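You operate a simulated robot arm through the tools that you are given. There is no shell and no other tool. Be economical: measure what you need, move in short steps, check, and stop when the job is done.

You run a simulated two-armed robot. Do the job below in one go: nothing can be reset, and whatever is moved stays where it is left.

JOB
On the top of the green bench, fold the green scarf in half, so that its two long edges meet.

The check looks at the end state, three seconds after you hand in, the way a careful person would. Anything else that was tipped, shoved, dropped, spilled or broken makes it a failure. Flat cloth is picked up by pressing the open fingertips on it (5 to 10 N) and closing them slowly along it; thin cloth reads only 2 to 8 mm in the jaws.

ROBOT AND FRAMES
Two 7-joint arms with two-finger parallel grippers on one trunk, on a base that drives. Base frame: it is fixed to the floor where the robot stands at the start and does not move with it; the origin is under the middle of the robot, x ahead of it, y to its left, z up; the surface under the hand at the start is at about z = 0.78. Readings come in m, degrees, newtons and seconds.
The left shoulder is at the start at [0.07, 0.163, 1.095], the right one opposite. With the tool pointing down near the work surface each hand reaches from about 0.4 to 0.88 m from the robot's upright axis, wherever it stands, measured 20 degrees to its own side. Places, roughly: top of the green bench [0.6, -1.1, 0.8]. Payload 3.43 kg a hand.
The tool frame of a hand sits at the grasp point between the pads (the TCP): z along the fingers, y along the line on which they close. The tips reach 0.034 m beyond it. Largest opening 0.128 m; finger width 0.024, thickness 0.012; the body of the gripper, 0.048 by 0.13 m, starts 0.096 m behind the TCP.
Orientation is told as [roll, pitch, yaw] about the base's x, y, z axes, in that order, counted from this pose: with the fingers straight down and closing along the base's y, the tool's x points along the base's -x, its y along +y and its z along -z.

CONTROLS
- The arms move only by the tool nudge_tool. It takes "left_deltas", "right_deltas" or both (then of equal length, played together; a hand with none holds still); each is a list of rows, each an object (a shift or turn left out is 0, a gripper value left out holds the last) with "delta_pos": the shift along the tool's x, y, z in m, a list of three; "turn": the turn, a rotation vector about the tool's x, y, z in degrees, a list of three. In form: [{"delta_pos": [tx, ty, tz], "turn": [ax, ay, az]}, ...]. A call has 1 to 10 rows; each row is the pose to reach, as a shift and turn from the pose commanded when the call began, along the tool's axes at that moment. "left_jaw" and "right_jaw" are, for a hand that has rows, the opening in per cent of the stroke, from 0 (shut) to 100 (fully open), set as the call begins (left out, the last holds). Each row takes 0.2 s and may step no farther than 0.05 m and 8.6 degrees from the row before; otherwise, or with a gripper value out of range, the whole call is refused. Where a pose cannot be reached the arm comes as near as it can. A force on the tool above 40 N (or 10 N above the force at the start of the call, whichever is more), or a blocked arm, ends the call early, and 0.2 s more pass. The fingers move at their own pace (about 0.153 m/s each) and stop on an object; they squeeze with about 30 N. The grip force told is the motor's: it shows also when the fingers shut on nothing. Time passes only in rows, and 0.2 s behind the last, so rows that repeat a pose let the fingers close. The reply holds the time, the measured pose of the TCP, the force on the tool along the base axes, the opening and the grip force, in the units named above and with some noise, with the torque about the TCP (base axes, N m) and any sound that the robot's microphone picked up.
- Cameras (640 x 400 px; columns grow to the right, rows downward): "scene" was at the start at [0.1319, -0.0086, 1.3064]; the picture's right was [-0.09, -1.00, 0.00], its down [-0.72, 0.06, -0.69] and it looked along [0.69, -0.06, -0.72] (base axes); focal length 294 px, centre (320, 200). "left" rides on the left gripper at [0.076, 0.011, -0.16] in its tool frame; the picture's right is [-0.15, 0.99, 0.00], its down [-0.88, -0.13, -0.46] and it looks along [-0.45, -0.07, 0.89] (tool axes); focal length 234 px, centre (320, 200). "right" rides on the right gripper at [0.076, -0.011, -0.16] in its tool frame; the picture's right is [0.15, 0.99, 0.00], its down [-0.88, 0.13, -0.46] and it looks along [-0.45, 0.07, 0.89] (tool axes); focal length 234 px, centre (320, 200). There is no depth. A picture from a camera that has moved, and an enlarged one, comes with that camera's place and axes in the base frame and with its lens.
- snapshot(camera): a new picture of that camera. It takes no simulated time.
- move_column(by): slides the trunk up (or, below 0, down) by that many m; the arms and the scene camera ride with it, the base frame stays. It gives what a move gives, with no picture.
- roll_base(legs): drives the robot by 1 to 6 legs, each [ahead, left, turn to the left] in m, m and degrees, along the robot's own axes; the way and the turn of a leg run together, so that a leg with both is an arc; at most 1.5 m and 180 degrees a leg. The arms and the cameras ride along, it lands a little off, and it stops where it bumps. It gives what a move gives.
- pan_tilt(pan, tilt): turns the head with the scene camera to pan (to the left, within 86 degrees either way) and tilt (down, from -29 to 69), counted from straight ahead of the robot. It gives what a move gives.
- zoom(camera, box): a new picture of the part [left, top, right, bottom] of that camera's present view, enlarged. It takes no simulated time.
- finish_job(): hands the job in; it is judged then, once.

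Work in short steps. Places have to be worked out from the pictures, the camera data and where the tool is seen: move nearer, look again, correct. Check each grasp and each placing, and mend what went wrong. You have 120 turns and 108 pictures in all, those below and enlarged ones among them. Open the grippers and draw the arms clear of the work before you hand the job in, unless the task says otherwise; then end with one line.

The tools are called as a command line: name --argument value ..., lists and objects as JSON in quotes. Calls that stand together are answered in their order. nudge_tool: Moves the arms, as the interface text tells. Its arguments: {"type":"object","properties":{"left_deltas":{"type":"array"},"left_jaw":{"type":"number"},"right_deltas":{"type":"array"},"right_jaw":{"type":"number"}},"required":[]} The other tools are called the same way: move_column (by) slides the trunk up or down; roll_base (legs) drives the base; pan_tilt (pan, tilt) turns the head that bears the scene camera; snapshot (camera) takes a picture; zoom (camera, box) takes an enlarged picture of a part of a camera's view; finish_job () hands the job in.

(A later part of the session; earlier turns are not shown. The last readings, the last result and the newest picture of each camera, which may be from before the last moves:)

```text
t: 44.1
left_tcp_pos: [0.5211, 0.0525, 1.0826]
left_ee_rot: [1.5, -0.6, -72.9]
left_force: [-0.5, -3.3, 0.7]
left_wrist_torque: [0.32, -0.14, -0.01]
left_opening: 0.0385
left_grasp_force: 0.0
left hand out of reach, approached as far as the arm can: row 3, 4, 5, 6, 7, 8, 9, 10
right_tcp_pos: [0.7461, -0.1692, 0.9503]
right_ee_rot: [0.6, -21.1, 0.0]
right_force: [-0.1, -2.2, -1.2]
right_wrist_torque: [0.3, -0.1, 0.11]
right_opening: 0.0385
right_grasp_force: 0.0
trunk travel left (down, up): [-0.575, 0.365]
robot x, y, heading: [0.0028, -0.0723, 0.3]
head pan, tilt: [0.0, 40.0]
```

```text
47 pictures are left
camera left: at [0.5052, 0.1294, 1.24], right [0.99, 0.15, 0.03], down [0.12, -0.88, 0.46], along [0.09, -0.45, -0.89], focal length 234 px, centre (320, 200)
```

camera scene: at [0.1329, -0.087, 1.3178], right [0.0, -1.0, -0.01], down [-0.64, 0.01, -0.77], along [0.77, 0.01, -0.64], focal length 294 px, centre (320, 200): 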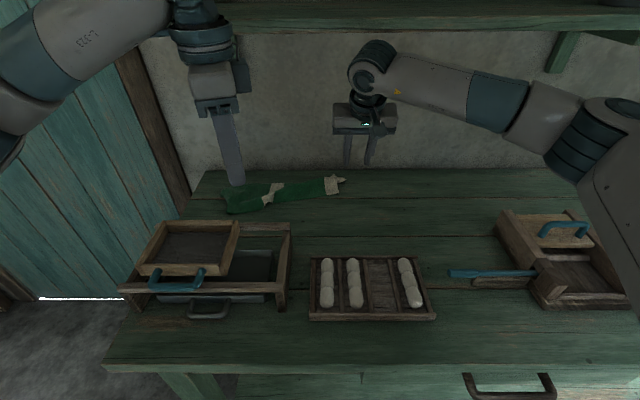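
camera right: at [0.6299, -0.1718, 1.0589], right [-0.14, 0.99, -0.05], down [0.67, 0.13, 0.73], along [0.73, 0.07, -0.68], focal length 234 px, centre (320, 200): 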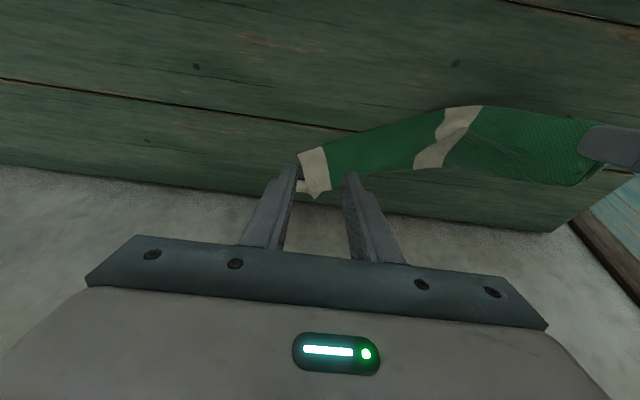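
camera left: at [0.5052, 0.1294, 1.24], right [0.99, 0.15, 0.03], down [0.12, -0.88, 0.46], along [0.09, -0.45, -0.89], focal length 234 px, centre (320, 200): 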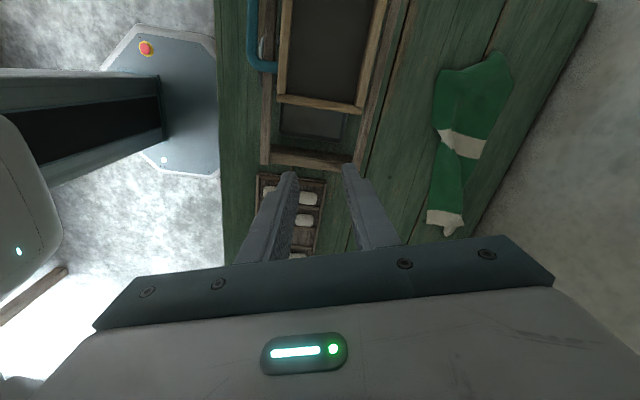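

The turned pose was out of reach and the arm swung back oddly; nothing on the bench seems touched. (The view also shows the base front at x≈0.15, the bench front at 0.34, so there is room to drive ahead.) I check the state with a tiny backward move.

nudge_tool --left_deltas '[{"delta_pos": [0, 0, -0.005]}]'

snapshot --camera "scene"

```text
t: 44.5
left_tcp_pos: [0.5414, 0.0701, 1.0689]
left_ee_rot: [-0.3, -1.0, -72.6]
left_force: [1.1, 0.2, -0.2]
left_wrist_torque: [-0.06, 0.15, 0.01]
left_opening: 0.0382
left_grasp_force: 0.0
right_tcp_pos: [0.761, -0.1531, 0.9284]
right_ee_rot: [-0.2, -19.5, 0.0]
right_force: [0.6, -0.3, -1.2]
right_wrist_torque: [-0.06, 0.08, -0.01]
right_opening: 0.0382
right_grasp_force: 0.1
trunk travel left (down, up): [-0.575, 0.365]
robot x, y, heading: [-0.0039, -0.0683, -0.2]
head pan, tilt: [0.0, 40.0]
```

```text
46 pictures are left
camera scene: at [0.1441, -0.065, 1.314], right [0.0, -1.0, 0.0], down [-0.65, 0.0, -0.76], along [0.76, 0.0, -0.65], focal length 294 px, centre (320, 200)
```

scene: 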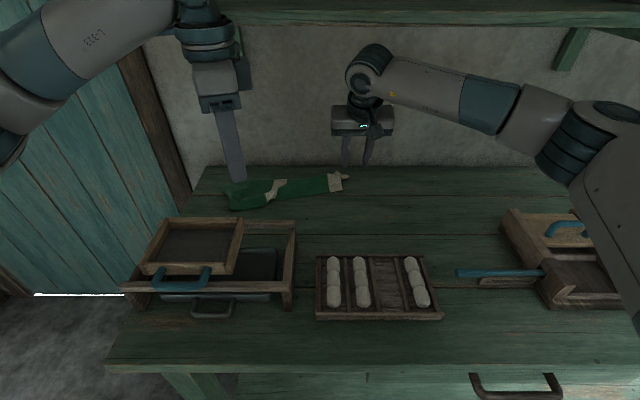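

That was only a wobble; the arm now stands clear. I retract both hands from under the shelf and then drive 0.10 m forward to gain reach.

nudge_tool --left_deltas '[{"delta_pos": [0.008, -0.0254, 0]}, {"delta_pos": [0.016, -0.0509, 0]}, {"delta_pos": [0.0239, -0.0763, 0]}, {"delta_pos": [0.0239, -0.0763, 0]}]' --right_deltas '[{"delta_pos": [0.0342, 0, -0.0231]}, {"delta_pos": [0.0684, 0, -0.0461]}, {"delta_pos": [0.1025, 0, -0.0692]}, {"delta_pos": [0.1025, 0, -0.0692]}]'

roll_base --legs '[[0.1, 0, 0]]'

snapshot --camera "scene"

```text
t: 45.5
left_tcp_pos: [0.4596, 0.0658, 1.0739]
left_ee_rot: [0.1, -0.8, -72.8]
left_force: [0.0, 0.9, 0.5]
left_wrist_torque: [-0.01, 0.01, 0.02]
left_opening: 0.0384
left_grasp_force: 0.1
right_tcp_pos: [0.6339, -0.1566, 0.9656]
right_ee_rot: [0.1, -19.9, -0.2]
right_force: [-1.5, -0.2, -0.3]
right_wrist_torque: [0.01, -0.01, -0.02]
right_opening: 0.0383
right_grasp_force: 0.1
trunk travel left (down, up): [-0.575, 0.365]
robot x, y, heading: [0.001, -0.0698, -0.1]
head pan, tilt: [0.0, 40.0]
```

```text
t: 46.7
left_tcp_pos: [0.5444, 0.0649, 1.0738]
left_ee_rot: [0.0, -0.9, -72.8]
left_force: [0.6, -0.1, 0.3]
left_wrist_torque: [0.0, 0.02, 0.0]
left_opening: 0.0382
left_grasp_force: 0.1
right_tcp_pos: [0.7204, -0.1553, 0.964]
right_ee_rot: [0.0, -19.9, 0.0]
right_force: [-0.5, 0.8, 0.1]
right_wrist_torque: [-0.02, -0.02, -0.03]
right_opening: 0.0383
right_grasp_force: 0.1
trunk travel left (down, up): [-0.575, 0.365]
robot x, y, heading: [0.0831, -0.0698, 0.0]
head pan, tilt: [0.0, 40.0]
stopped in leg 1: the robot was blocked; the commanded pose is now the measured one
```

```text
45 pictures are left
camera scene: at [0.2237, -0.0715, 1.315], right [0.0, -1.0, 0.0], down [-0.64, 0.0, -0.77], along [0.77, 0.0, -0.64], focal length 294 px, centre (320, 200)
```

scene: 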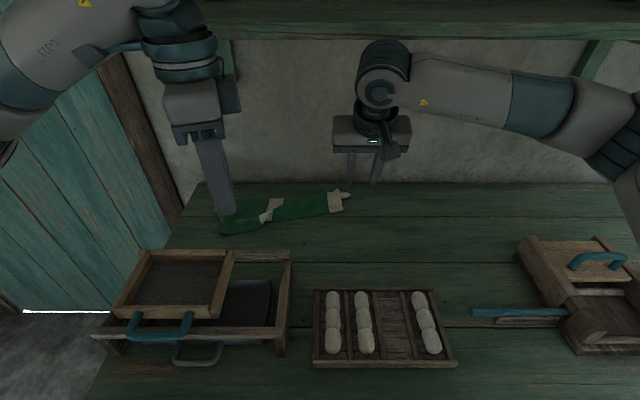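

The drive was blocked at 0.083, perhaps by the bench or the wrist touching the shelf. I back off 2 cm and check that nothing moved.

roll_base --legs '[[-0.02, 0, 0]]'

pan_tilt --pan -20 --tilt 20

snapshot --camera "scene"

```text
t: 47.5
left_tcp_pos: [0.5233, 0.0646, 1.0748]
left_ee_rot: [-0.1, -0.9, -72.6]
left_force: [-0.3, -0.5, 0.5]
left_wrist_torque: [0.02, 0.0, -0.02]
left_opening: 0.0384
left_grasp_force: 0.1
right_tcp_pos: [0.7003, -0.1555, 0.9646]
right_ee_rot: [0.0, -19.9, 0.0]
right_force: [0.4, 0.8, 0.8]
right_wrist_torque: [-0.03, 0.02, -0.01]
right_opening: 0.0384
right_grasp_force: 0.0
trunk travel left (down, up): [-0.575, 0.365]
robot x, y, heading: [0.0633, -0.0747, 0.1]
head pan, tilt: [0.0, 40.0]
```

```text
t: 48.3
left_tcp_pos: [0.5234, 0.0649, 1.0751]
left_ee_rot: [0.1, -0.9, -72.7]
left_force: [0.1, -0.5, -0.3]
left_wrist_torque: [0.02, 0.02, 0.02]
left_opening: 0.0386
left_grasp_force: 0.1
right_tcp_pos: [0.6995, -0.1555, 0.9649]
right_ee_rot: [0.0, -20.0, 0.0]
right_force: [-0.3, 0.3, -0.9]
right_wrist_torque: [0.0, -0.02, 0.0]
right_opening: 0.0384
right_grasp_force: 0.2
trunk travel left (down, up): [-0.575, 0.365]
robot x, y, heading: [0.063, -0.0716, 0.2]
head pan, tilt: [-20.0, 20.0]
```

```text
44 pictures are left
camera scene: at [0.205, -0.1032, 1.3466], right [-0.34, -0.94, 0.0], down [-0.32, 0.12, -0.94], along [0.88, -0.32, -0.34], focal length 294 px, centre (320, 200)
```

scene: 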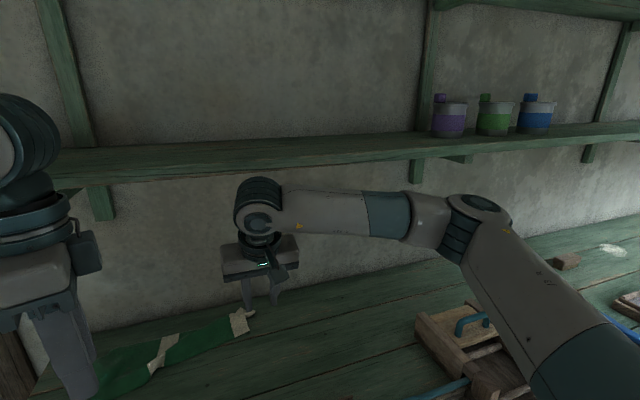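

Nothing was disturbed. Now I bring the left hand, keeping this turned orientation, forward and down in front of the shelf towards the scarf's left end.

nudge_tool --left_deltas '[{"delta_pos": [0.0083, 0.0236, 0.035]}, {"delta_pos": [0.0167, 0.0471, 0.07]}, {"delta_pos": [0.0226, 0.07, 0.108]}, {"delta_pos": [0.0285, 0.0927, 0.145]}, {"delta_pos": [0.0309, 0.1354, 0.17]}, {"delta_pos": [0.0309, 0.1354, 0.17]}]'

pan_tilt --pan 15 --tilt 35

snapshot --camera "scene"

```text
t: 49.7
left_tcp_pos: [0.5794, 0.1064, 0.96]
left_ee_rot: [0.1, -0.8, -72.4]
left_force: [-0.5, 0.1, -0.7]
left_wrist_torque: [-0.04, 0.0, 0.0]
left_opening: 0.0385
left_grasp_force: 0.1
left hand out of reach, approached as far as the arm can: row 4, 5, 6
right_tcp_pos: [0.7, -0.1561, 0.966]
right_ee_rot: [-0.1, -20.0, 0.1]
right_force: [0.2, 0.0, 0.7]
right_wrist_torque: [0.0, -0.02, -0.01]
right_opening: 0.0383
right_grasp_force: 0.1
trunk travel left (down, up): [-0.575, 0.365]
robot x, y, heading: [0.0677, -0.0684, 0.1]
head pan, tilt: [-20.0, 20.0]
```

```text
t: 50.7
left_tcp_pos: [0.5792, 0.107, 0.96]
left_ee_rot: [0.1, -0.8, -72.4]
left_force: [-0.1, 0.1, 0.4]
left_wrist_torque: [0.01, -0.01, 0.02]
left_opening: 0.0384
left_grasp_force: 0.0
right_tcp_pos: [0.6998, -0.1553, 0.9663]
right_ee_rot: [-0.1, -20.0, 0.0]
right_force: [-0.4, 0.5, -0.2]
right_wrist_torque: [0.0, -0.01, 0.01]
right_opening: 0.0384
right_grasp_force: 0.0
trunk travel left (down, up): [-0.575, 0.365]
robot x, y, heading: [0.0632, -0.0686, 0.2]
head pan, tilt: [15.0, 35.0]
```

```text
43 pictures are left
camera scene: at [0.2021, -0.0488, 1.3229], right [0.26, -0.97, 0.0], down [-0.55, -0.15, -0.82], along [0.79, 0.21, -0.57], focal length 294 px, centre (320, 200)
```

scene: 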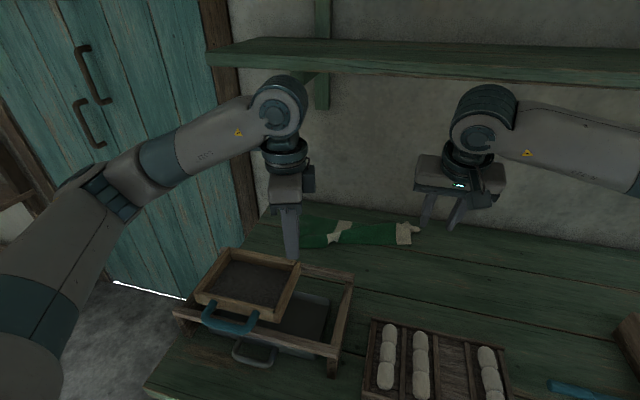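

This wrist direction is limited. I rotate the left hand the other way, first back through zero.

nudge_tool --left_deltas '[{"turn": [0, 0, -8.5]}, {"turn": [0, 0, -17]}, {"turn": [0, 0, -25.5]}, {"turn": [0, 0, -34]}, {"turn": [0, 0, -42.5]}, {"turn": [0, 0, -51]}, {"turn": [0, 0, -59.5]}, {"turn": [0, 0, -68]}, {"turn": [0, 0, -76.5]}, {"turn": [0, 0, -85]}]'

nudge_tool --left_deltas '[{"turn": [0, 0, -8.5]}, {"turn": [0, 0, -17]}, {"turn": [0, 0, -25.5]}, {"turn": [0, 0, -34]}, {"turn": [0, 0, -42.5]}, {"turn": [0, 0, -51]}, {"turn": [0, 0, -59.5]}, {"turn": [0, 0, -68]}, {"turn": [0, 0, -70]}]'

```text
t: 52.9
left_tcp_pos: [0.5801, 0.104, 0.9548]
left_ee_rot: [-0.8, -0.1, 12.5]
left_force: [-0.3, -0.2, 0.3]
left_wrist_torque: [0.03, -0.03, 0.01]
left_opening: 0.0386
left_grasp_force: 0.1
right_tcp_pos: [0.7003, -0.1553, 0.9649]
right_ee_rot: [0.0, -20.0, 0.1]
right_force: [0.1, 0.4, -0.5]
right_wrist_torque: [0.02, -0.01, -0.02]
right_opening: 0.0384
right_grasp_force: 0.0
trunk travel left (down, up): [-0.575, 0.365]
robot x, y, heading: [0.068, -0.0665, 0.2]
head pan, tilt: [15.0, 35.0]
```

```text
t: 54.9
left_tcp_pos: [0.5789, 0.1033, 0.9556]
left_ee_rot: [-0.3, 0.8, 82.5]
left_force: [0.2, 0.6, 0.4]
left_wrist_torque: [0.0, -0.03, 0.02]
left_opening: 0.0383
left_grasp_force: 0.0
right_tcp_pos: [0.6986, -0.1565, 0.9651]
right_ee_rot: [0.1, -20.0, 0.0]
right_force: [1.1, 0.1, -0.1]
right_wrist_torque: [0.04, -0.04, -0.03]
right_opening: 0.0386
right_grasp_force: 0.0
trunk travel left (down, up): [-0.575, 0.365]
robot x, y, heading: [0.0644, -0.0678, 0.2]
head pan, tilt: [15.0, 35.0]
```

That direction works. Now over to the scarf's left end at low height.

nudge_tool --left_deltas '[{"delta_pos": [-0.02, -0.03, 0.025]}, {"delta_pos": [-0.0401, -0.0593, 0.05]}, {"delta_pos": [-0.0602, -0.097, 0.07]}, {"delta_pos": [-0.0812, -0.1416, 0.08]}, {"delta_pos": [-0.094, -0.1853, 0.088]}, {"delta_pos": [-0.094, -0.1853, 0.088]}]'

snapshot --camera "left"

snapshot --camera "scene"

```text
refused: row 4 steps farther than a row can; nothing moved
```

```text
42 pictures are left
camera left: at [0.5577, 0.0316, 1.1142], right [-0.96, 0.27, -0.01], down [0.24, 0.86, 0.44], along [0.13, 0.43, -0.9], focal length 234 px, centre (320, 200)
```

left: 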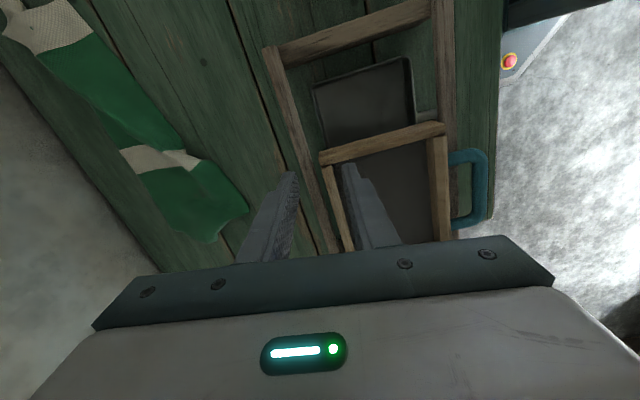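

```text
41 pictures are left
camera scene: at [0.202, -0.0487, 1.3229], right [0.26, -0.97, 0.0], down [-0.55, -0.15, -0.82], along [0.79, 0.21, -0.57], focal length 294 px, centre (320, 200)
```

scene: 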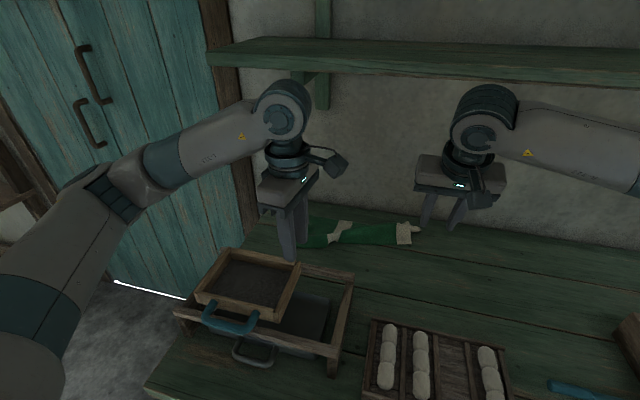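

A row was slightly too long; I resend with smaller steps.

nudge_tool --left_deltas '[{"delta_pos": [-0.02, -0.03, 0.025]}, {"delta_pos": [-0.0401, -0.0593, 0.05]}, {"delta_pos": [-0.0602, -0.097, 0.07]}, {"delta_pos": [-0.071, -0.125, 0.076]}, {"delta_pos": [-0.082, -0.155, 0.082]}, {"delta_pos": [-0.094, -0.1853, 0.088]}, {"delta_pos": [-0.094, -0.1853, 0.088]}]'

snapshot --camera "left"

zoom --camera "scene" --box '[220, 170, 460, 320]'

```text
t: 56.5
left_tcp_pos: [0.7775, 0.1664, 0.8657]
left_ee_rot: [-0.5, 0.6, 82.3]
left_force: [-0.1, 0.7, -0.2]
left_wrist_torque: [0.02, -0.01, -0.05]
left_opening: 0.0384
left_grasp_force: 0.0
right_tcp_pos: [0.7, -0.1545, 0.966]
right_ee_rot: [0.0, -20.0, 0.1]
right_force: [-0.1, -0.3, 0.0]
right_wrist_torque: [0.03, 0.02, -0.01]
right_opening: 0.0387
right_grasp_force: 0.0
trunk travel left (down, up): [-0.575, 0.365]
robot x, y, heading: [0.0652, -0.0688, -0.1]
head pan, tilt: [15.0, 35.0]
```

```text
40 pictures are left
camera left: at [0.7553, 0.0967, 1.0255], right [-0.96, 0.28, -0.01], down [0.24, 0.86, 0.45], along [0.13, 0.43, -0.9], focal length 234 px, centre (320, 200)
```

left: 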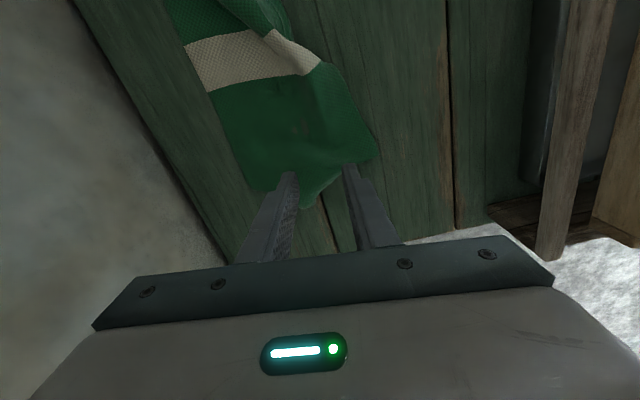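

```text
2.67 times, centred on (340, 245) of scene
camera zoom: at [0.2016, -0.0486, 1.3229], right [0.26, -0.97, 0.0], down [-0.55, -0.15, -0.82], along [0.79, 0.21, -0.57], focal length 783 px, centre (267, 80)
```

zoom: 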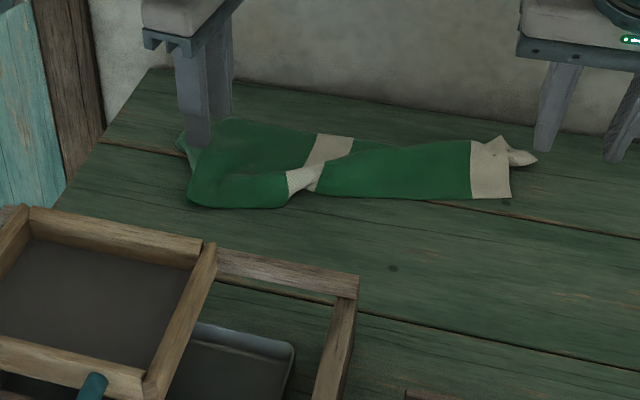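

The left end is flat between y 0.18–0.21, x 0.72–0.858, so its midline is at x≈0.79. I centre the jaws there and press down.

nudge_tool --left_deltas '[{"delta_pos": [-0.0105, -0.0112, 0.01]}, {"delta_pos": [-0.0105, -0.0112, 0.035]}, {"delta_pos": [-0.0105, -0.0112, 0.0485]}, {"delta_pos": [-0.0105, -0.0112, 0.0485]}]' --left_jaw 38

```text
t: 57.5
left_tcp_pos: [0.7895, 0.1779, 0.8192]
left_ee_rot: [-0.3, 0.8, 82.3]
left_force: [0.0, 0.2, 0.3]
left_wrist_torque: [0.03, 0.0, -0.01]
left_opening: 0.0488
left_grasp_force: 0.1
right_tcp_pos: [0.6993, -0.1555, 0.9655]
right_ee_rot: [0.0, -20.0, 0.0]
right_force: [0.0, 0.7, 0.1]
right_wrist_torque: [-0.02, -0.02, -0.02]
right_opening: 0.0384
right_grasp_force: 0.0
trunk travel left (down, up): [-0.575, 0.365]
robot x, y, heading: [0.0644, -0.0717, 0.3]
head pan, tilt: [15.0, 35.0]
```

Slightly above contact; down 2.5 mm more.

nudge_tool --left_deltas '[{"delta_pos": [0, 0, 0.0015]}, {"delta_pos": [0, 0, 0.0027]}, {"delta_pos": [0, 0, 0.0027]}]'

```text
t: 58.3
left_tcp_pos: [0.7891, 0.1784, 0.8174]
left_ee_rot: [-0.5, 0.8, 82.2]
left_force: [0.4, -0.3, 3.9]
left_wrist_torque: [-0.01, 0.01, 0.03]
left_opening: 0.0477
left_grasp_force: 0.1
right_tcp_pos: [0.6989, -0.1561, 0.9659]
right_ee_rot: [0.1, -20.1, -0.1]
right_force: [-0.1, 0.2, -0.3]
right_wrist_torque: [0.0, -0.01, -0.03]
right_opening: 0.0384
right_grasp_force: 0.0
trunk travel left (down, up): [-0.575, 0.365]
robot x, y, heading: [0.0638, -0.0717, 0.0]
head pan, tilt: [15.0, 35.0]
```

Contact. I press 1 mm more and close in steps.

nudge_tool --left_deltas '[{"delta_pos": [0, 0, 0.001]}, {"delta_pos": [0, 0, 0.001]}]' --left_jaw 30

nudge_tool --left_deltas '[{"delta_pos": [0, 0, 0]}, {"delta_pos": [0, 0, 0]}]' --left_jaw 22

nudge_tool --left_deltas '[{"delta_pos": [0, 0, 0]}, {"delta_pos": [0, 0, 0]}]' --left_jaw 15

snapshot --camera "left"

```text
t: 58.9
left_tcp_pos: [0.7902, 0.179, 0.8163]
left_ee_rot: [-0.6, 0.8, 82.3]
left_force: [2.6, 0.0, 11.5]
left_wrist_torque: [0.05, 0.03, 0.01]
left_opening: 0.0377
left_grasp_force: 0.2
right_tcp_pos: [0.6985, -0.1562, 0.9662]
right_ee_rot: [0.0, -20.0, -0.1]
right_force: [-1.0, -0.3, -0.4]
right_wrist_torque: [0.0, -0.05, 0.04]
right_opening: 0.0383
right_grasp_force: 0.2
trunk travel left (down, up): [-0.575, 0.365]
robot x, y, heading: [0.0659, -0.0716, -0.1]
head pan, tilt: [15.0, 35.0]
```

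```text
t: 59.5
left_tcp_pos: [0.7887, 0.1773, 0.8173]
left_ee_rot: [-0.6, 0.7, 82.3]
left_force: [0.8, 0.9, 13.2]
left_wrist_torque: [0.02, 0.03, 0.03]
left_opening: 0.0273
left_grasp_force: 0.1
right_tcp_pos: [0.6994, -0.1562, 0.9658]
right_ee_rot: [0.0, -20.0, 0.0]
right_force: [0.9, 0.8, 0.1]
right_wrist_torque: [-0.01, 0.0, 0.01]
right_opening: 0.0381
right_grasp_force: 0.1
trunk travel left (down, up): [-0.575, 0.365]
robot x, y, heading: [0.0658, -0.0719, -0.0]
head pan, tilt: [15.0, 35.0]
```

```text
t: 60.1
left_tcp_pos: [0.7886, 0.178, 0.8161]
left_ee_rot: [-0.6, 0.7, 82.3]
left_force: [0.2, 0.6, 14.8]
left_wrist_torque: [0.05, -0.02, 0.03]
left_opening: 0.0183
left_grasp_force: 0.0
right_tcp_pos: [0.6974, -0.1548, 0.9657]
right_ee_rot: [0.0, -20.0, 0.1]
right_force: [1.0, -0.1, -0.7]
right_wrist_torque: [0.0, 0.03, 0.0]
right_opening: 0.0384
right_grasp_force: 0.0
trunk travel left (down, up): [-0.575, 0.365]
robot x, y, heading: [0.0657, -0.0691, 0.3]
head pan, tilt: [15.0, 35.0]
```

```text
38 pictures are left
camera left: at [0.7666, 0.1065, 0.9756], right [-0.96, 0.28, -0.01], down [0.24, 0.86, 0.45], along [0.13, 0.43, -0.9], focal length 234 px, centre (320, 200)
```

left: 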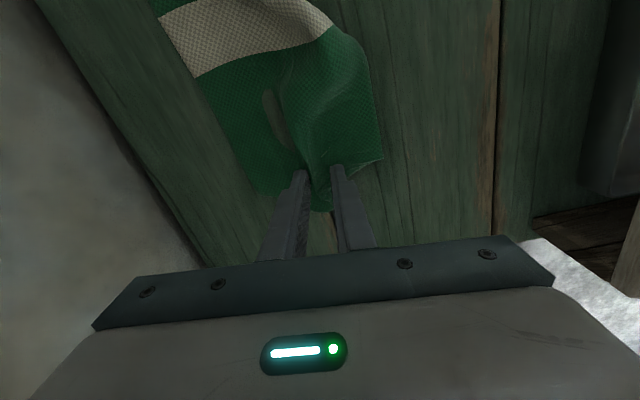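

A good midline ruck stands between the fingers; I close fully.

nudge_tool --left_deltas '[{"delta_pos": [0, 0, -0.0003]}, {"delta_pos": [0, 0, -0.0003]}]' --left_jaw 9

nudge_tool --left_deltas '[{"delta_pos": [0, 0, 0]}, {"delta_pos": [0, 0, 0]}]' --left_jaw 4

nudge_tool --left_deltas '[{"delta_pos": [0, 0, 0]}, {"delta_pos": [0, 0, 0]}]' --left_jaw 0

```text
t: 60.7
left_tcp_pos: [0.789, 0.1779, 0.8166]
left_ee_rot: [-0.5, 0.7, 82.3]
left_force: [-0.1, 0.5, 13.1]
left_wrist_torque: [0.05, -0.02, -0.01]
left_opening: 0.011
left_grasp_force: 0.1
right_tcp_pos: [0.6978, -0.1562, 0.9663]
right_ee_rot: [0.0, -20.0, 0.0]
right_force: [0.0, 0.2, 0.9]
right_wrist_torque: [0.03, -0.04, 0.0]
right_opening: 0.0383
right_grasp_force: 0.0
trunk travel left (down, up): [-0.575, 0.365]
robot x, y, heading: [0.0687, -0.0662, 0.1]
head pan, tilt: [15.0, 35.0]
```

```text
t: 61.3
left_tcp_pos: [0.7891, 0.1775, 0.8163]
left_ee_rot: [-0.6, 0.6, 82.2]
left_force: [-1.2, -1.1, 12.4]
left_wrist_torque: [0.01, -0.02, 0.01]
left_opening: 0.0056
left_grasp_force: 0.2
right_tcp_pos: [0.6988, -0.1559, 0.9659]
right_ee_rot: [0.0, -20.0, -0.1]
right_force: [1.0, 1.1, -0.6]
right_wrist_torque: [0.0, -0.03, 0.01]
right_opening: 0.0383
right_grasp_force: 0.1
trunk travel left (down, up): [-0.575, 0.365]
robot x, y, heading: [0.0694, -0.0702, 0.3]
head pan, tilt: [15.0, 35.0]
```

```text
t: 61.9
left_tcp_pos: [0.7891, 0.1777, 0.8165]
left_ee_rot: [-0.5, 0.7, 82.4]
left_force: [-0.3, -1.0, 12.4]
left_wrist_torque: [0.01, 0.0, 0.01]
left_opening: 0.0034
left_grasp_force: 29.9
right_tcp_pos: [0.6975, -0.1548, 0.9667]
right_ee_rot: [0.0, -20.1, 0.0]
right_force: [0.5, -0.6, 0.1]
right_wrist_torque: [-0.01, -0.05, 0.01]
right_opening: 0.0382
right_grasp_force: 0.0
trunk travel left (down, up): [-0.575, 0.365]
robot x, y, heading: [0.0649, -0.0687, 0.0]
head pan, tilt: [15.0, 35.0]
```

Gripped (3.4 mm). I lift the left end about 65 mm so both halves hang down.

nudge_tool --left_deltas '[{"delta_pos": [0, 0, -0.02]}, {"delta_pos": [0, 0, -0.04]}, {"delta_pos": [0, 0, -0.065]}, {"delta_pos": [0, 0, -0.065]}]'

zoom --camera "scene" --box '[220, 170, 460, 320]'

snapshot --camera "left"

```text
t: 62.9
left_tcp_pos: [0.7912, 0.1756, 0.8821]
left_ee_rot: [-0.3, 0.8, 82.3]
left_force: [-0.4, -0.3, 0.7]
left_wrist_torque: [0.01, -0.01, 0.02]
left_opening: 0.0034
left_grasp_force: 29.9
right_tcp_pos: [0.699, -0.1553, 0.9654]
right_ee_rot: [0.0, -20.0, 0.0]
right_force: [0.1, -0.8, 0.1]
right_wrist_torque: [0.0, -0.03, -0.01]
right_opening: 0.0384
right_grasp_force: 0.2
trunk travel left (down, up): [-0.575, 0.365]
robot x, y, heading: [0.0675, -0.071, 0.2]
head pan, tilt: [15.0, 35.0]
```

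```text
2.67 times, centred on (340, 245) of scene
camera zoom: at [0.2022, -0.0485, 1.3228], right [0.26, -0.97, 0.0], down [-0.55, -0.15, -0.82], along [0.79, 0.21, -0.57], focal length 783 px, centre (267, 80)
```

zoom: 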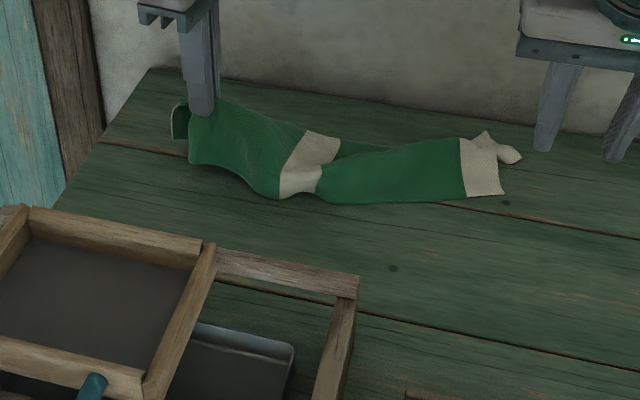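

```text
36 pictures are left
camera left: at [0.7686, 0.1051, 1.0407], right [-0.96, 0.28, -0.01], down [0.24, 0.86, 0.44], along [0.13, 0.43, -0.9], focal length 234 px, centre (320, 200)
```

left: 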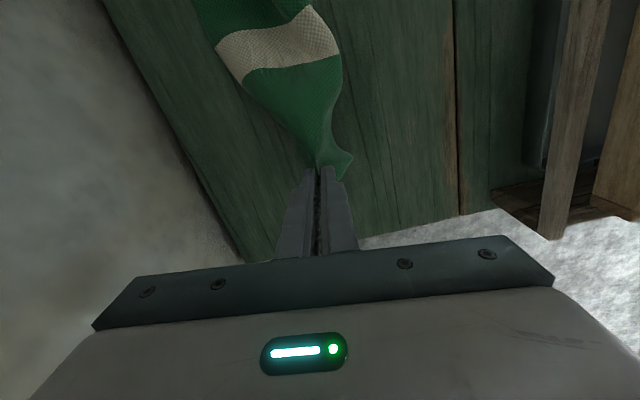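

The left end drapes perfectly over the pinch. Now I prepare the right hand the mirrored way: retreat, upright, and turn its jaws across the scarf.

nudge_tool --right_deltas '[{"delta_pos": [0.03, 0, 0.008], "turn": [0, 3, 0]}, {"delta_pos": [0.055, 0, 0.017], "turn": [0, 8, 0]}, {"delta_pos": [0.08, 0, 0.026], "turn": [0, 14, 0]}, {"delta_pos": [0.0974, 0, 0.0337], "turn": [0, 20, 0]}, {"delta_pos": [0.0974, 0, 0.0337], "turn": [0, 20, 0]}]'

nudge_tool --right_deltas '[{"turn": [0, 0, 8.4]}, {"turn": [0, 0, 16.8]}, {"turn": [0, 0, 25.2]}, {"turn": [0, 0, 33.6]}, {"turn": [0, 0, 42]}, {"turn": [0, 0, 50.4]}, {"turn": [0, 0, 58.8]}, {"turn": [0, 0, 67.2]}, {"turn": [0, 0, 75.6]}, {"turn": [0, 0, 82]}]'

snapshot --camera "right"

```text
t: 64.1
left_tcp_pos: [0.7902, 0.1769, 0.8811]
left_ee_rot: [-0.5, 0.8, 82.3]
left_force: [0.6, 0.6, 0.6]
left_wrist_torque: [-0.01, 0.0, 0.02]
left_opening: 0.0033
left_grasp_force: 30.4
right_tcp_pos: [0.6185, -0.1548, 0.901]
right_ee_rot: [0.1, 0.1, 0.0]
right_force: [-0.8, 0.4, -0.9]
right_wrist_torque: [0.0, 0.01, -0.01]
right_opening: 0.0383
right_grasp_force: 0.1
trunk travel left (down, up): [-0.575, 0.365]
robot x, y, heading: [0.0658, -0.0732, 0.2]
head pan, tilt: [15.0, 35.0]
```

```text
t: 66.3
left_tcp_pos: [0.7893, 0.1758, 0.8821]
left_ee_rot: [-0.3, 0.7, 82.3]
left_force: [0.5, -0.4, 0.4]
left_wrist_torque: [-0.04, 0.01, 0.01]
left_opening: 0.0032
left_grasp_force: 30.0
right_tcp_pos: [0.6192, -0.1552, 0.8991]
right_ee_rot: [0.1, 0.0, -82.1]
right_force: [-0.1, 0.3, 0.8]
right_wrist_torque: [0.0, -0.01, -0.03]
right_opening: 0.0385
right_grasp_force: 0.0
trunk travel left (down, up): [-0.575, 0.365]
robot x, y, heading: [0.0689, -0.0714, -0.4]
head pan, tilt: [15.0, 35.0]
```

```text
35 pictures are left
camera right: at [0.5984, -0.0818, 1.059], right [0.96, 0.28, 0.0], down [0.25, -0.85, 0.46], along [0.13, -0.44, -0.89], focal length 234 px, centre (320, 200)
```

right: 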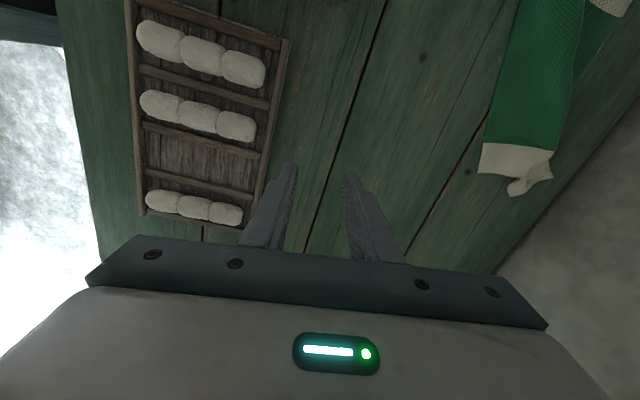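

The right end's fold edge is at about (0.822, −0.126). I move the right hand above it with the jaws straddling that fold edge.

nudge_tool --right_deltas '[{"delta_pos": [0.003, 0.04, 0.015]}, {"delta_pos": [0.006, 0.081, 0.025]}, {"delta_pos": [0.009, 0.122, 0.034]}, {"delta_pos": [0.012, 0.163, 0.034]}, {"delta_pos": [0.0149, 0.203, 0.034]}, {"delta_pos": [0.0149, 0.203, 0.034]}]'

snapshot --camera "right"

```text
t: 67.7
left_tcp_pos: [0.791, 0.1763, 0.8815]
left_ee_rot: [-0.5, 0.7, 82.3]
left_force: [0.2, 0.1, 0.2]
left_wrist_torque: [0.02, 0.01, 0.01]
left_opening: 0.0033
left_grasp_force: 30.1
right_tcp_pos: [0.8186, -0.1137, 0.8662]
right_ee_rot: [-0.1, 0.0, -81.9]
right_force: [-0.6, 0.4, -0.8]
right_wrist_torque: [0.01, 0.03, 0.01]
right_opening: 0.0384
right_grasp_force: 0.0
trunk travel left (down, up): [-0.575, 0.365]
robot x, y, heading: [0.0646, -0.0672, -0.1]
head pan, tilt: [15.0, 35.0]
```

```text
34 pictures are left
camera right: at [0.7975, -0.0402, 1.0251], right [0.96, 0.28, 0.0], down [0.25, -0.85, 0.46], along [0.13, -0.44, -0.89], focal length 234 px, centre (320, 200)
```

right: 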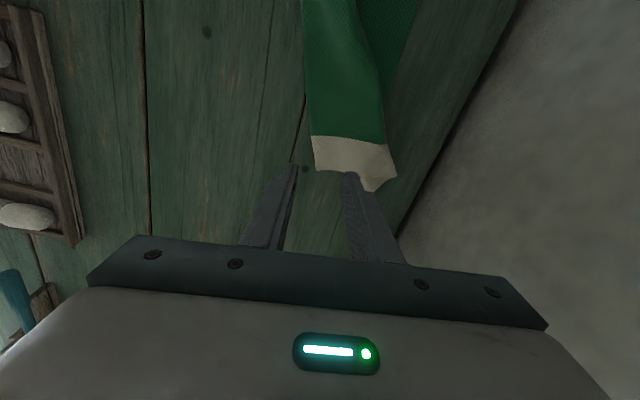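

The fold edge is at x≈0.812 here; I shift the jaws 8 mm nearer and go down to contact.

nudge_tool --right_deltas '[{"delta_pos": [0.0052, -0.0078, 0.01]}, {"delta_pos": [0.0052, -0.0078, 0.035]}, {"delta_pos": [0.0052, -0.0078, 0.048]}, {"delta_pos": [0.0052, -0.0078, 0.05]}, {"delta_pos": [0.0052, -0.0078, 0.05]}]'

```text
t: 68.9
left_tcp_pos: [0.7892, 0.1754, 0.8821]
left_ee_rot: [-0.4, 0.8, 82.3]
left_force: [-0.7, -0.1, -0.3]
left_wrist_torque: [0.01, -0.02, 0.04]
left_opening: 0.003
left_grasp_force: 30.1
right_tcp_pos: [0.8104, -0.1078, 0.8153]
right_ee_rot: [0.0, -0.1, -82.0]
right_force: [0.1, 0.8, 0.7]
right_wrist_torque: [0.01, 0.02, -0.05]
right_opening: 0.0385
right_grasp_force: 0.1
trunk travel left (down, up): [-0.575, 0.365]
robot x, y, heading: [0.0658, -0.0677, 0.3]
head pan, tilt: [15.0, 35.0]
```

No contact yet at 0.8153; a further 2 mm.

nudge_tool --right_deltas '[{"delta_pos": [0, 0, 0.001]}, {"delta_pos": [0, 0, 0.002]}, {"delta_pos": [0, 0, 0.002]}]'

snapshot --camera "right"

```text
t: 69.7
left_tcp_pos: [0.7888, 0.1759, 0.8817]
left_ee_rot: [-0.5, 0.8, 82.3]
left_force: [-0.2, 0.2, 0.2]
left_wrist_torque: [0.01, -0.02, 0.0]
left_opening: 0.0035
left_grasp_force: 29.6
right_tcp_pos: [0.809, -0.1068, 0.8153]
right_ee_rot: [0.1, 0.0, -82.1]
right_force: [1.0, -0.6, 8.2]
right_wrist_torque: [0.0, -0.24, 0.04]
right_opening: 0.0389
right_grasp_force: 1.2
trunk travel left (down, up): [-0.575, 0.365]
robot x, y, heading: [0.0644, -0.0705, -0.1]
head pan, tilt: [15.0, 35.0]
```

```text
33 pictures are left
camera right: at [0.7879, -0.0346, 0.9745], right [0.96, 0.28, 0.0], down [0.25, -0.85, 0.46], along [0.13, -0.44, -0.89], focal length 234 px, centre (320, 200)
```

right: 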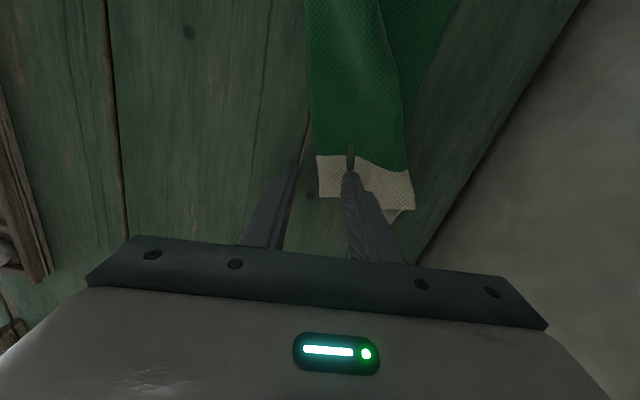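

The jaws straddle the fold edge, pressing 8 N. I close in steps.

nudge_tool --right_deltas '[{"delta_pos": [0, 0, 0]}, {"delta_pos": [0, 0, 0]}]' --right_jaw 22

nudge_tool --right_deltas '[{"delta_pos": [0, 0, 0]}, {"delta_pos": [0, 0, 0]}]' --right_jaw 14

zoom --camera "right" --box '[220, 90, 460, 240]'

```text
t: 70.3
left_tcp_pos: [0.7886, 0.1758, 0.8814]
left_ee_rot: [-0.4, 0.8, 82.3]
left_force: [0.0, 0.3, 0.0]
left_wrist_torque: [0.02, 0.0, -0.01]
left_opening: 0.0036
left_grasp_force: 29.9
right_tcp_pos: [0.8087, -0.1086, 0.8148]
right_ee_rot: [0.1, 0.1, -82.0]
right_force: [1.2, 0.4, 10.6]
right_wrist_torque: [0.05, -0.26, 0.01]
right_opening: 0.0293
right_grasp_force: 1.1
trunk travel left (down, up): [-0.575, 0.365]
robot x, y, heading: [0.0668, -0.0712, -0.0]
head pan, tilt: [15.0, 35.0]
```

```text
t: 70.9
left_tcp_pos: [0.7892, 0.1765, 0.8833]
left_ee_rot: [-0.4, 0.8, 82.3]
left_force: [-0.2, -0.1, 0.3]
left_wrist_torque: [-0.02, 0.02, 0.0]
left_opening: 0.0033
left_grasp_force: 29.9
right_tcp_pos: [0.8083, -0.1069, 0.816]
right_ee_rot: [0.0, -0.1, -82.0]
right_force: [-1.6, -0.8, 12.0]
right_wrist_torque: [0.01, -0.12, 0.0]
right_opening: 0.0171
right_grasp_force: 0.1
trunk travel left (down, up): [-0.575, 0.365]
robot x, y, heading: [0.0699, -0.0686, 0.1]
head pan, tilt: [15.0, 35.0]
```

```text
2.67 times, centred on (340, 165) of right
camera zoom: at [0.7869, -0.0345, 0.9744], right [0.96, 0.28, 0.0], down [0.25, -0.85, 0.46], along [0.13, -0.44, -0.89], focal length 624 px, centre (267, 293)
```

zoom: 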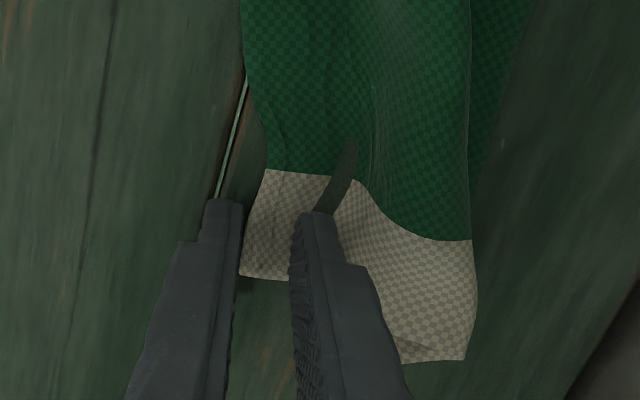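

The fold edge is now against the near finger. I keep closing.

nudge_tool --right_deltas '[{"delta_pos": [0, 0, 0]}, {"delta_pos": [0, 0, 0]}]' --right_jaw 7

nudge_tool --right_deltas '[{"delta_pos": [0, 0, 0]}, {"delta_pos": [0, 0, 0]}, {"delta_pos": [0, 0, 0]}]' --right_jaw 0

zoom --camera "right" --box '[220, 90, 460, 240]'

```text
t: 71.5
left_tcp_pos: [0.7892, 0.1768, 0.8827]
left_ee_rot: [-0.5, 0.7, 82.3]
left_force: [0.3, 0.1, -0.1]
left_wrist_torque: [0.05, -0.03, -0.03]
left_opening: 0.003
left_grasp_force: 30.8
right_tcp_pos: [0.8091, -0.1069, 0.8154]
right_ee_rot: [0.0, 0.0, -82.1]
right_force: [-1.0, 0.3, 11.6]
right_wrist_torque: [0.02, -0.09, -0.02]
right_opening: 0.0088
right_grasp_force: 0.0
trunk travel left (down, up): [-0.575, 0.365]
robot x, y, heading: [0.0648, -0.0679, 0.2]
head pan, tilt: [15.0, 35.0]
```

```text
t: 72.3
left_tcp_pos: [0.7902, 0.1762, 0.883]
left_ee_rot: [-0.6, 0.7, 82.3]
left_force: [0.0, 0.4, -0.9]
left_wrist_torque: [0.01, -0.01, 0.01]
left_opening: 0.0032
left_grasp_force: 29.9
right_tcp_pos: [0.8095, -0.1068, 0.8151]
right_ee_rot: [0.0, 0.0, -82.0]
right_force: [1.5, 2.0, 13.7]
right_wrist_torque: [0.13, -0.15, 0.05]
right_opening: 0.002
right_grasp_force: 30.4
trunk travel left (down, up): [-0.575, 0.365]
robot x, y, heading: [0.0668, -0.0696, -0.0]
head pan, tilt: [15.0, 35.0]
```

```text
2.67 times, centred on (340, 165) of right
camera zoom: at [0.7873, -0.0343, 0.9745], right [0.96, 0.28, 0.0], down [0.25, -0.85, 0.46], along [0.13, -0.44, -0.89], focal length 624 px, centre (267, 293)
```

zoom: 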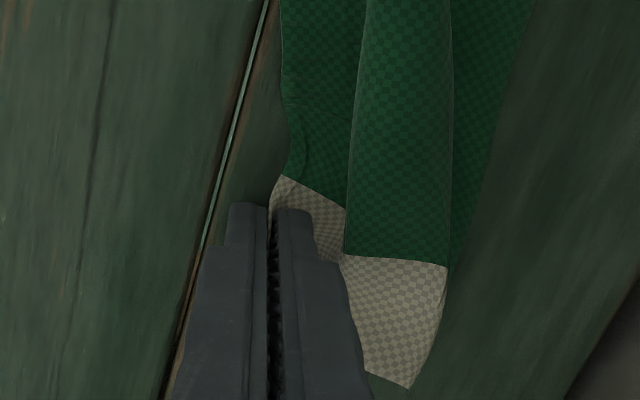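

The right fold edge is pinched (2 mm). I lift it to the same height and look.

nudge_tool --right_deltas '[{"delta_pos": [0, 0, -0.02]}, {"delta_pos": [0, 0, -0.04]}, {"delta_pos": [0, 0, -0.065]}, {"delta_pos": [0, 0, -0.065]}]'

pan_tilt --pan 0 --tilt 35

zoom --camera "scene" --box '[180, 150, 460, 325]'

snapshot --camera "right"

```text
t: 73.3
left_tcp_pos: [0.7908, 0.176, 0.8818]
left_ee_rot: [-0.4, 0.8, 82.3]
left_force: [-0.3, -0.3, 0.3]
left_wrist_torque: [0.01, 0.03, -0.01]
left_opening: 0.0033
left_grasp_force: 30.0
right_tcp_pos: [0.8127, -0.1079, 0.8787]
right_ee_rot: [-0.1, 0.0, -82.0]
right_force: [0.4, -0.2, 0.8]
right_wrist_torque: [-0.01, 0.02, -0.01]
right_opening: 0.0016
right_grasp_force: 30.3
trunk travel left (down, up): [-0.575, 0.365]
robot x, y, heading: [0.0632, -0.0693, 0.1]
head pan, tilt: [15.0, 35.0]
```

```text
t: 74.1
left_tcp_pos: [0.7912, 0.1759, 0.882]
left_ee_rot: [-0.5, 0.8, 82.3]
left_force: [1.0, 0.2, 0.0]
left_wrist_torque: [0.02, -0.02, -0.01]
left_opening: 0.0029
left_grasp_force: 30.2
right_tcp_pos: [0.812, -0.1078, 0.8792]
right_ee_rot: [0.1, -0.1, -82.0]
right_force: [0.0, 1.3, 0.3]
right_wrist_torque: [-0.02, 0.03, 0.03]
right_opening: 0.0018
right_grasp_force: 30.2
trunk travel left (down, up): [-0.575, 0.365]
robot x, y, heading: [0.0654, -0.0695, 0.0]
head pan, tilt: [0.0, 35.0]
```

```text
2.29 times, centred on (320, 238) of scene
camera zoom: at [0.2051, -0.0713, 1.3229], right [0.0, -1.0, 0.0], down [-0.57, 0.0, -0.82], along [0.82, 0.0, -0.57], focal length 671 px, centre (320, 114)
```

zoom: 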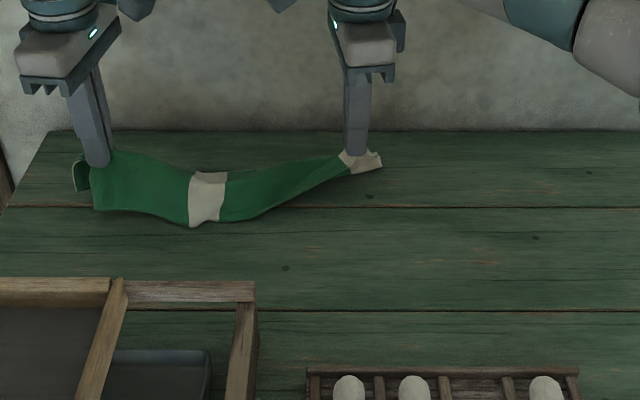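

```text
29 pictures are left
camera right: at [0.7912, -0.0351, 1.0383], right [0.96, 0.28, 0.0], down [0.25, -0.85, 0.46], along [0.13, -0.44, -0.89], focal length 234 px, centre (320, 200)
```

right: 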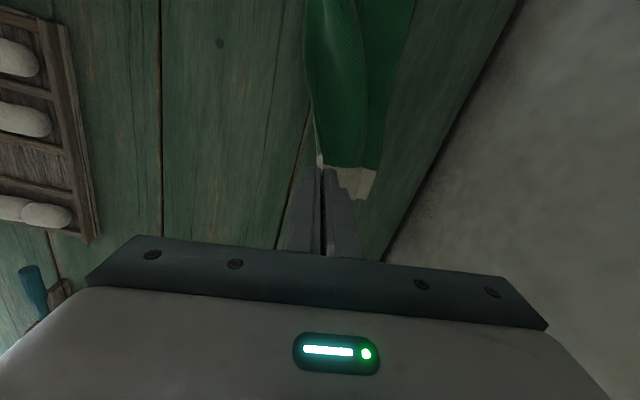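

Both ends are held at the fold line. I spread the hands apart 30 mm each to draw the fold line straight, watching the forces.

nudge_tool --left_deltas '[{"delta_pos": [-0.01, 0.0013, 0]}, {"delta_pos": [-0.02, 0.0027, 0]}, {"delta_pos": [-0.0297, 0.004, 0]}, {"delta_pos": [-0.0297, 0.004, 0]}]' --right_deltas '[{"delta_pos": [-0.0093, -0.0054, 0]}, {"delta_pos": [-0.0187, -0.0107, 0]}, {"delta_pos": [-0.028, -0.0161, 0]}, {"delta_pos": [-0.028, -0.0161, 0]}]'

zoom --camera "scene" --box '[180, 150, 460, 325]'

```text
t: 75.1
left_tcp_pos: [0.7899, 0.2058, 0.8809]
left_ee_rot: [-0.4, 0.8, 82.2]
left_force: [0.0, -3.2, 0.6]
left_wrist_torque: [-0.17, -0.03, 0.06]
left_opening: 0.0033
left_grasp_force: 30.1
right_tcp_pos: [0.8, -0.1383, 0.8788]
right_ee_rot: [-0.1, 0.0, -81.9]
right_force: [-0.5, 3.2, -0.5]
right_wrist_torque: [0.18, 0.05, 0.04]
right_opening: 0.002
right_grasp_force: 29.8
trunk travel left (down, up): [-0.575, 0.365]
robot x, y, heading: [0.067, -0.0698, 0.1]
head pan, tilt: [0.0, 35.0]
```

```text
2.29 times, centred on (320, 238) of scene
camera zoom: at [0.2053, -0.0713, 1.3229], right [0.0, -1.0, 0.0], down [-0.57, 0.0, -0.82], along [0.82, 0.0, -0.57], focal length 671 px, centre (320, 114)
```

zoom: 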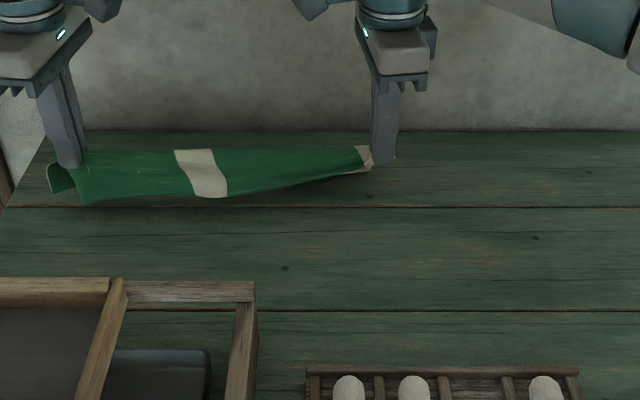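

The fold line is taut, but towards the right the front layer looks narrower. I look from both wrist cameras.

snapshot --camera "right"

snapshot --camera "left"

zoom --camera "scene" --box '[190, 190, 370, 260]'

```text
27 pictures are left
camera right: at [0.7776, -0.0651, 1.0373], right [0.96, 0.28, 0.0], down [0.25, -0.85, 0.46], along [0.13, -0.44, -0.89], focal length 234 px, centre (320, 200)
```

right: 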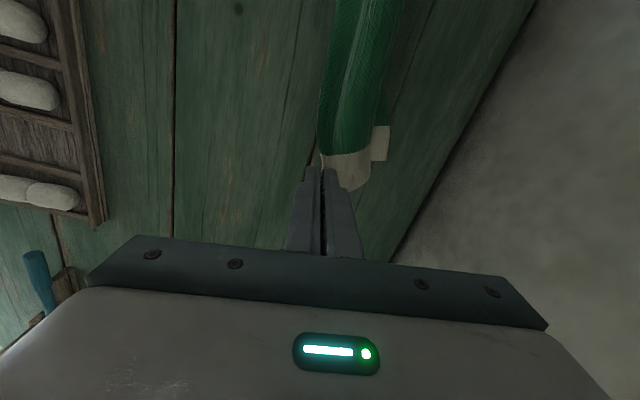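

```text
26 pictures are left
camera left: at [0.7674, 0.1355, 1.0401], right [-0.96, 0.28, -0.01], down [0.24, 0.86, 0.44], along [0.13, 0.42, -0.9], focal length 234 px, centre (320, 200)
```

left: 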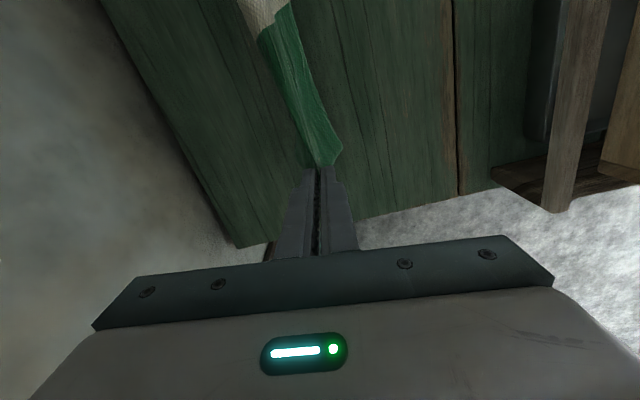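

```text
3.56 times, centred on (280, 225) of scene
camera zoom: at [0.2053, -0.0713, 1.3229], right [0.0, -1.0, 0.0], down [-0.57, 0.0, -0.82], along [0.82, 0.0, -0.57], focal length 1044 px, centre (462, 111)
```

zoom: 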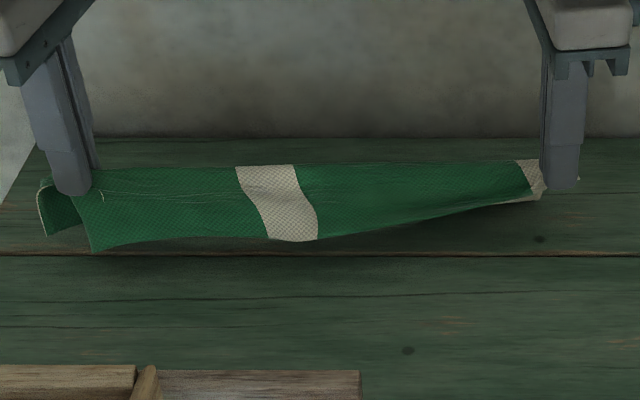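

It may just be that the right hem is swept back on the bench. I raise both hands 12 mm so it hangs free, and check.

nudge_tool --left_deltas '[{"delta_pos": [0, 0, -0.012]}, {"delta_pos": [0, 0, -0.012]}, {"delta_pos": [0, 0, -0.012]}]' --right_deltas '[{"delta_pos": [0, 0, -0.015]}, {"delta_pos": [0, 0, -0.015]}, {"delta_pos": [0, 0, -0.015]}]'

zoom --camera "scene" --box '[190, 180, 370, 260]'

```text
t: 75.9
left_tcp_pos: [0.7901, 0.2074, 0.8927]
left_ee_rot: [-0.5, 0.7, 82.2]
left_force: [-0.1, -4.6, -0.6]
left_wrist_torque: [-0.17, 0.0, 0.02]
left_opening: 0.0032
left_grasp_force: 29.9
right_tcp_pos: [0.7958, -0.1387, 0.8946]
right_ee_rot: [-0.1, 0.0, -82.0]
right_force: [0.5, 4.3, -0.1]
right_wrist_torque: [0.18, 0.02, 0.05]
right_opening: 0.0016
right_grasp_force: 29.5
trunk travel left (down, up): [-0.575, 0.365]
robot x, y, heading: [0.0666, -0.0703, -0.2]
head pan, tilt: [0.0, 35.0]
```

```text
3.56 times, centred on (280, 220) of scene
camera zoom: at [0.2049, -0.0715, 1.3229], right [0.0, -1.0, 0.0], down [-0.57, 0.0, -0.82], along [0.82, 0.0, -0.57], focal length 1044 px, centre (462, 129)
```

zoom: 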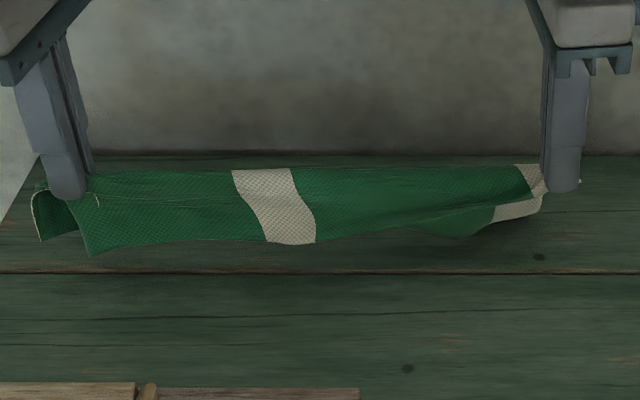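

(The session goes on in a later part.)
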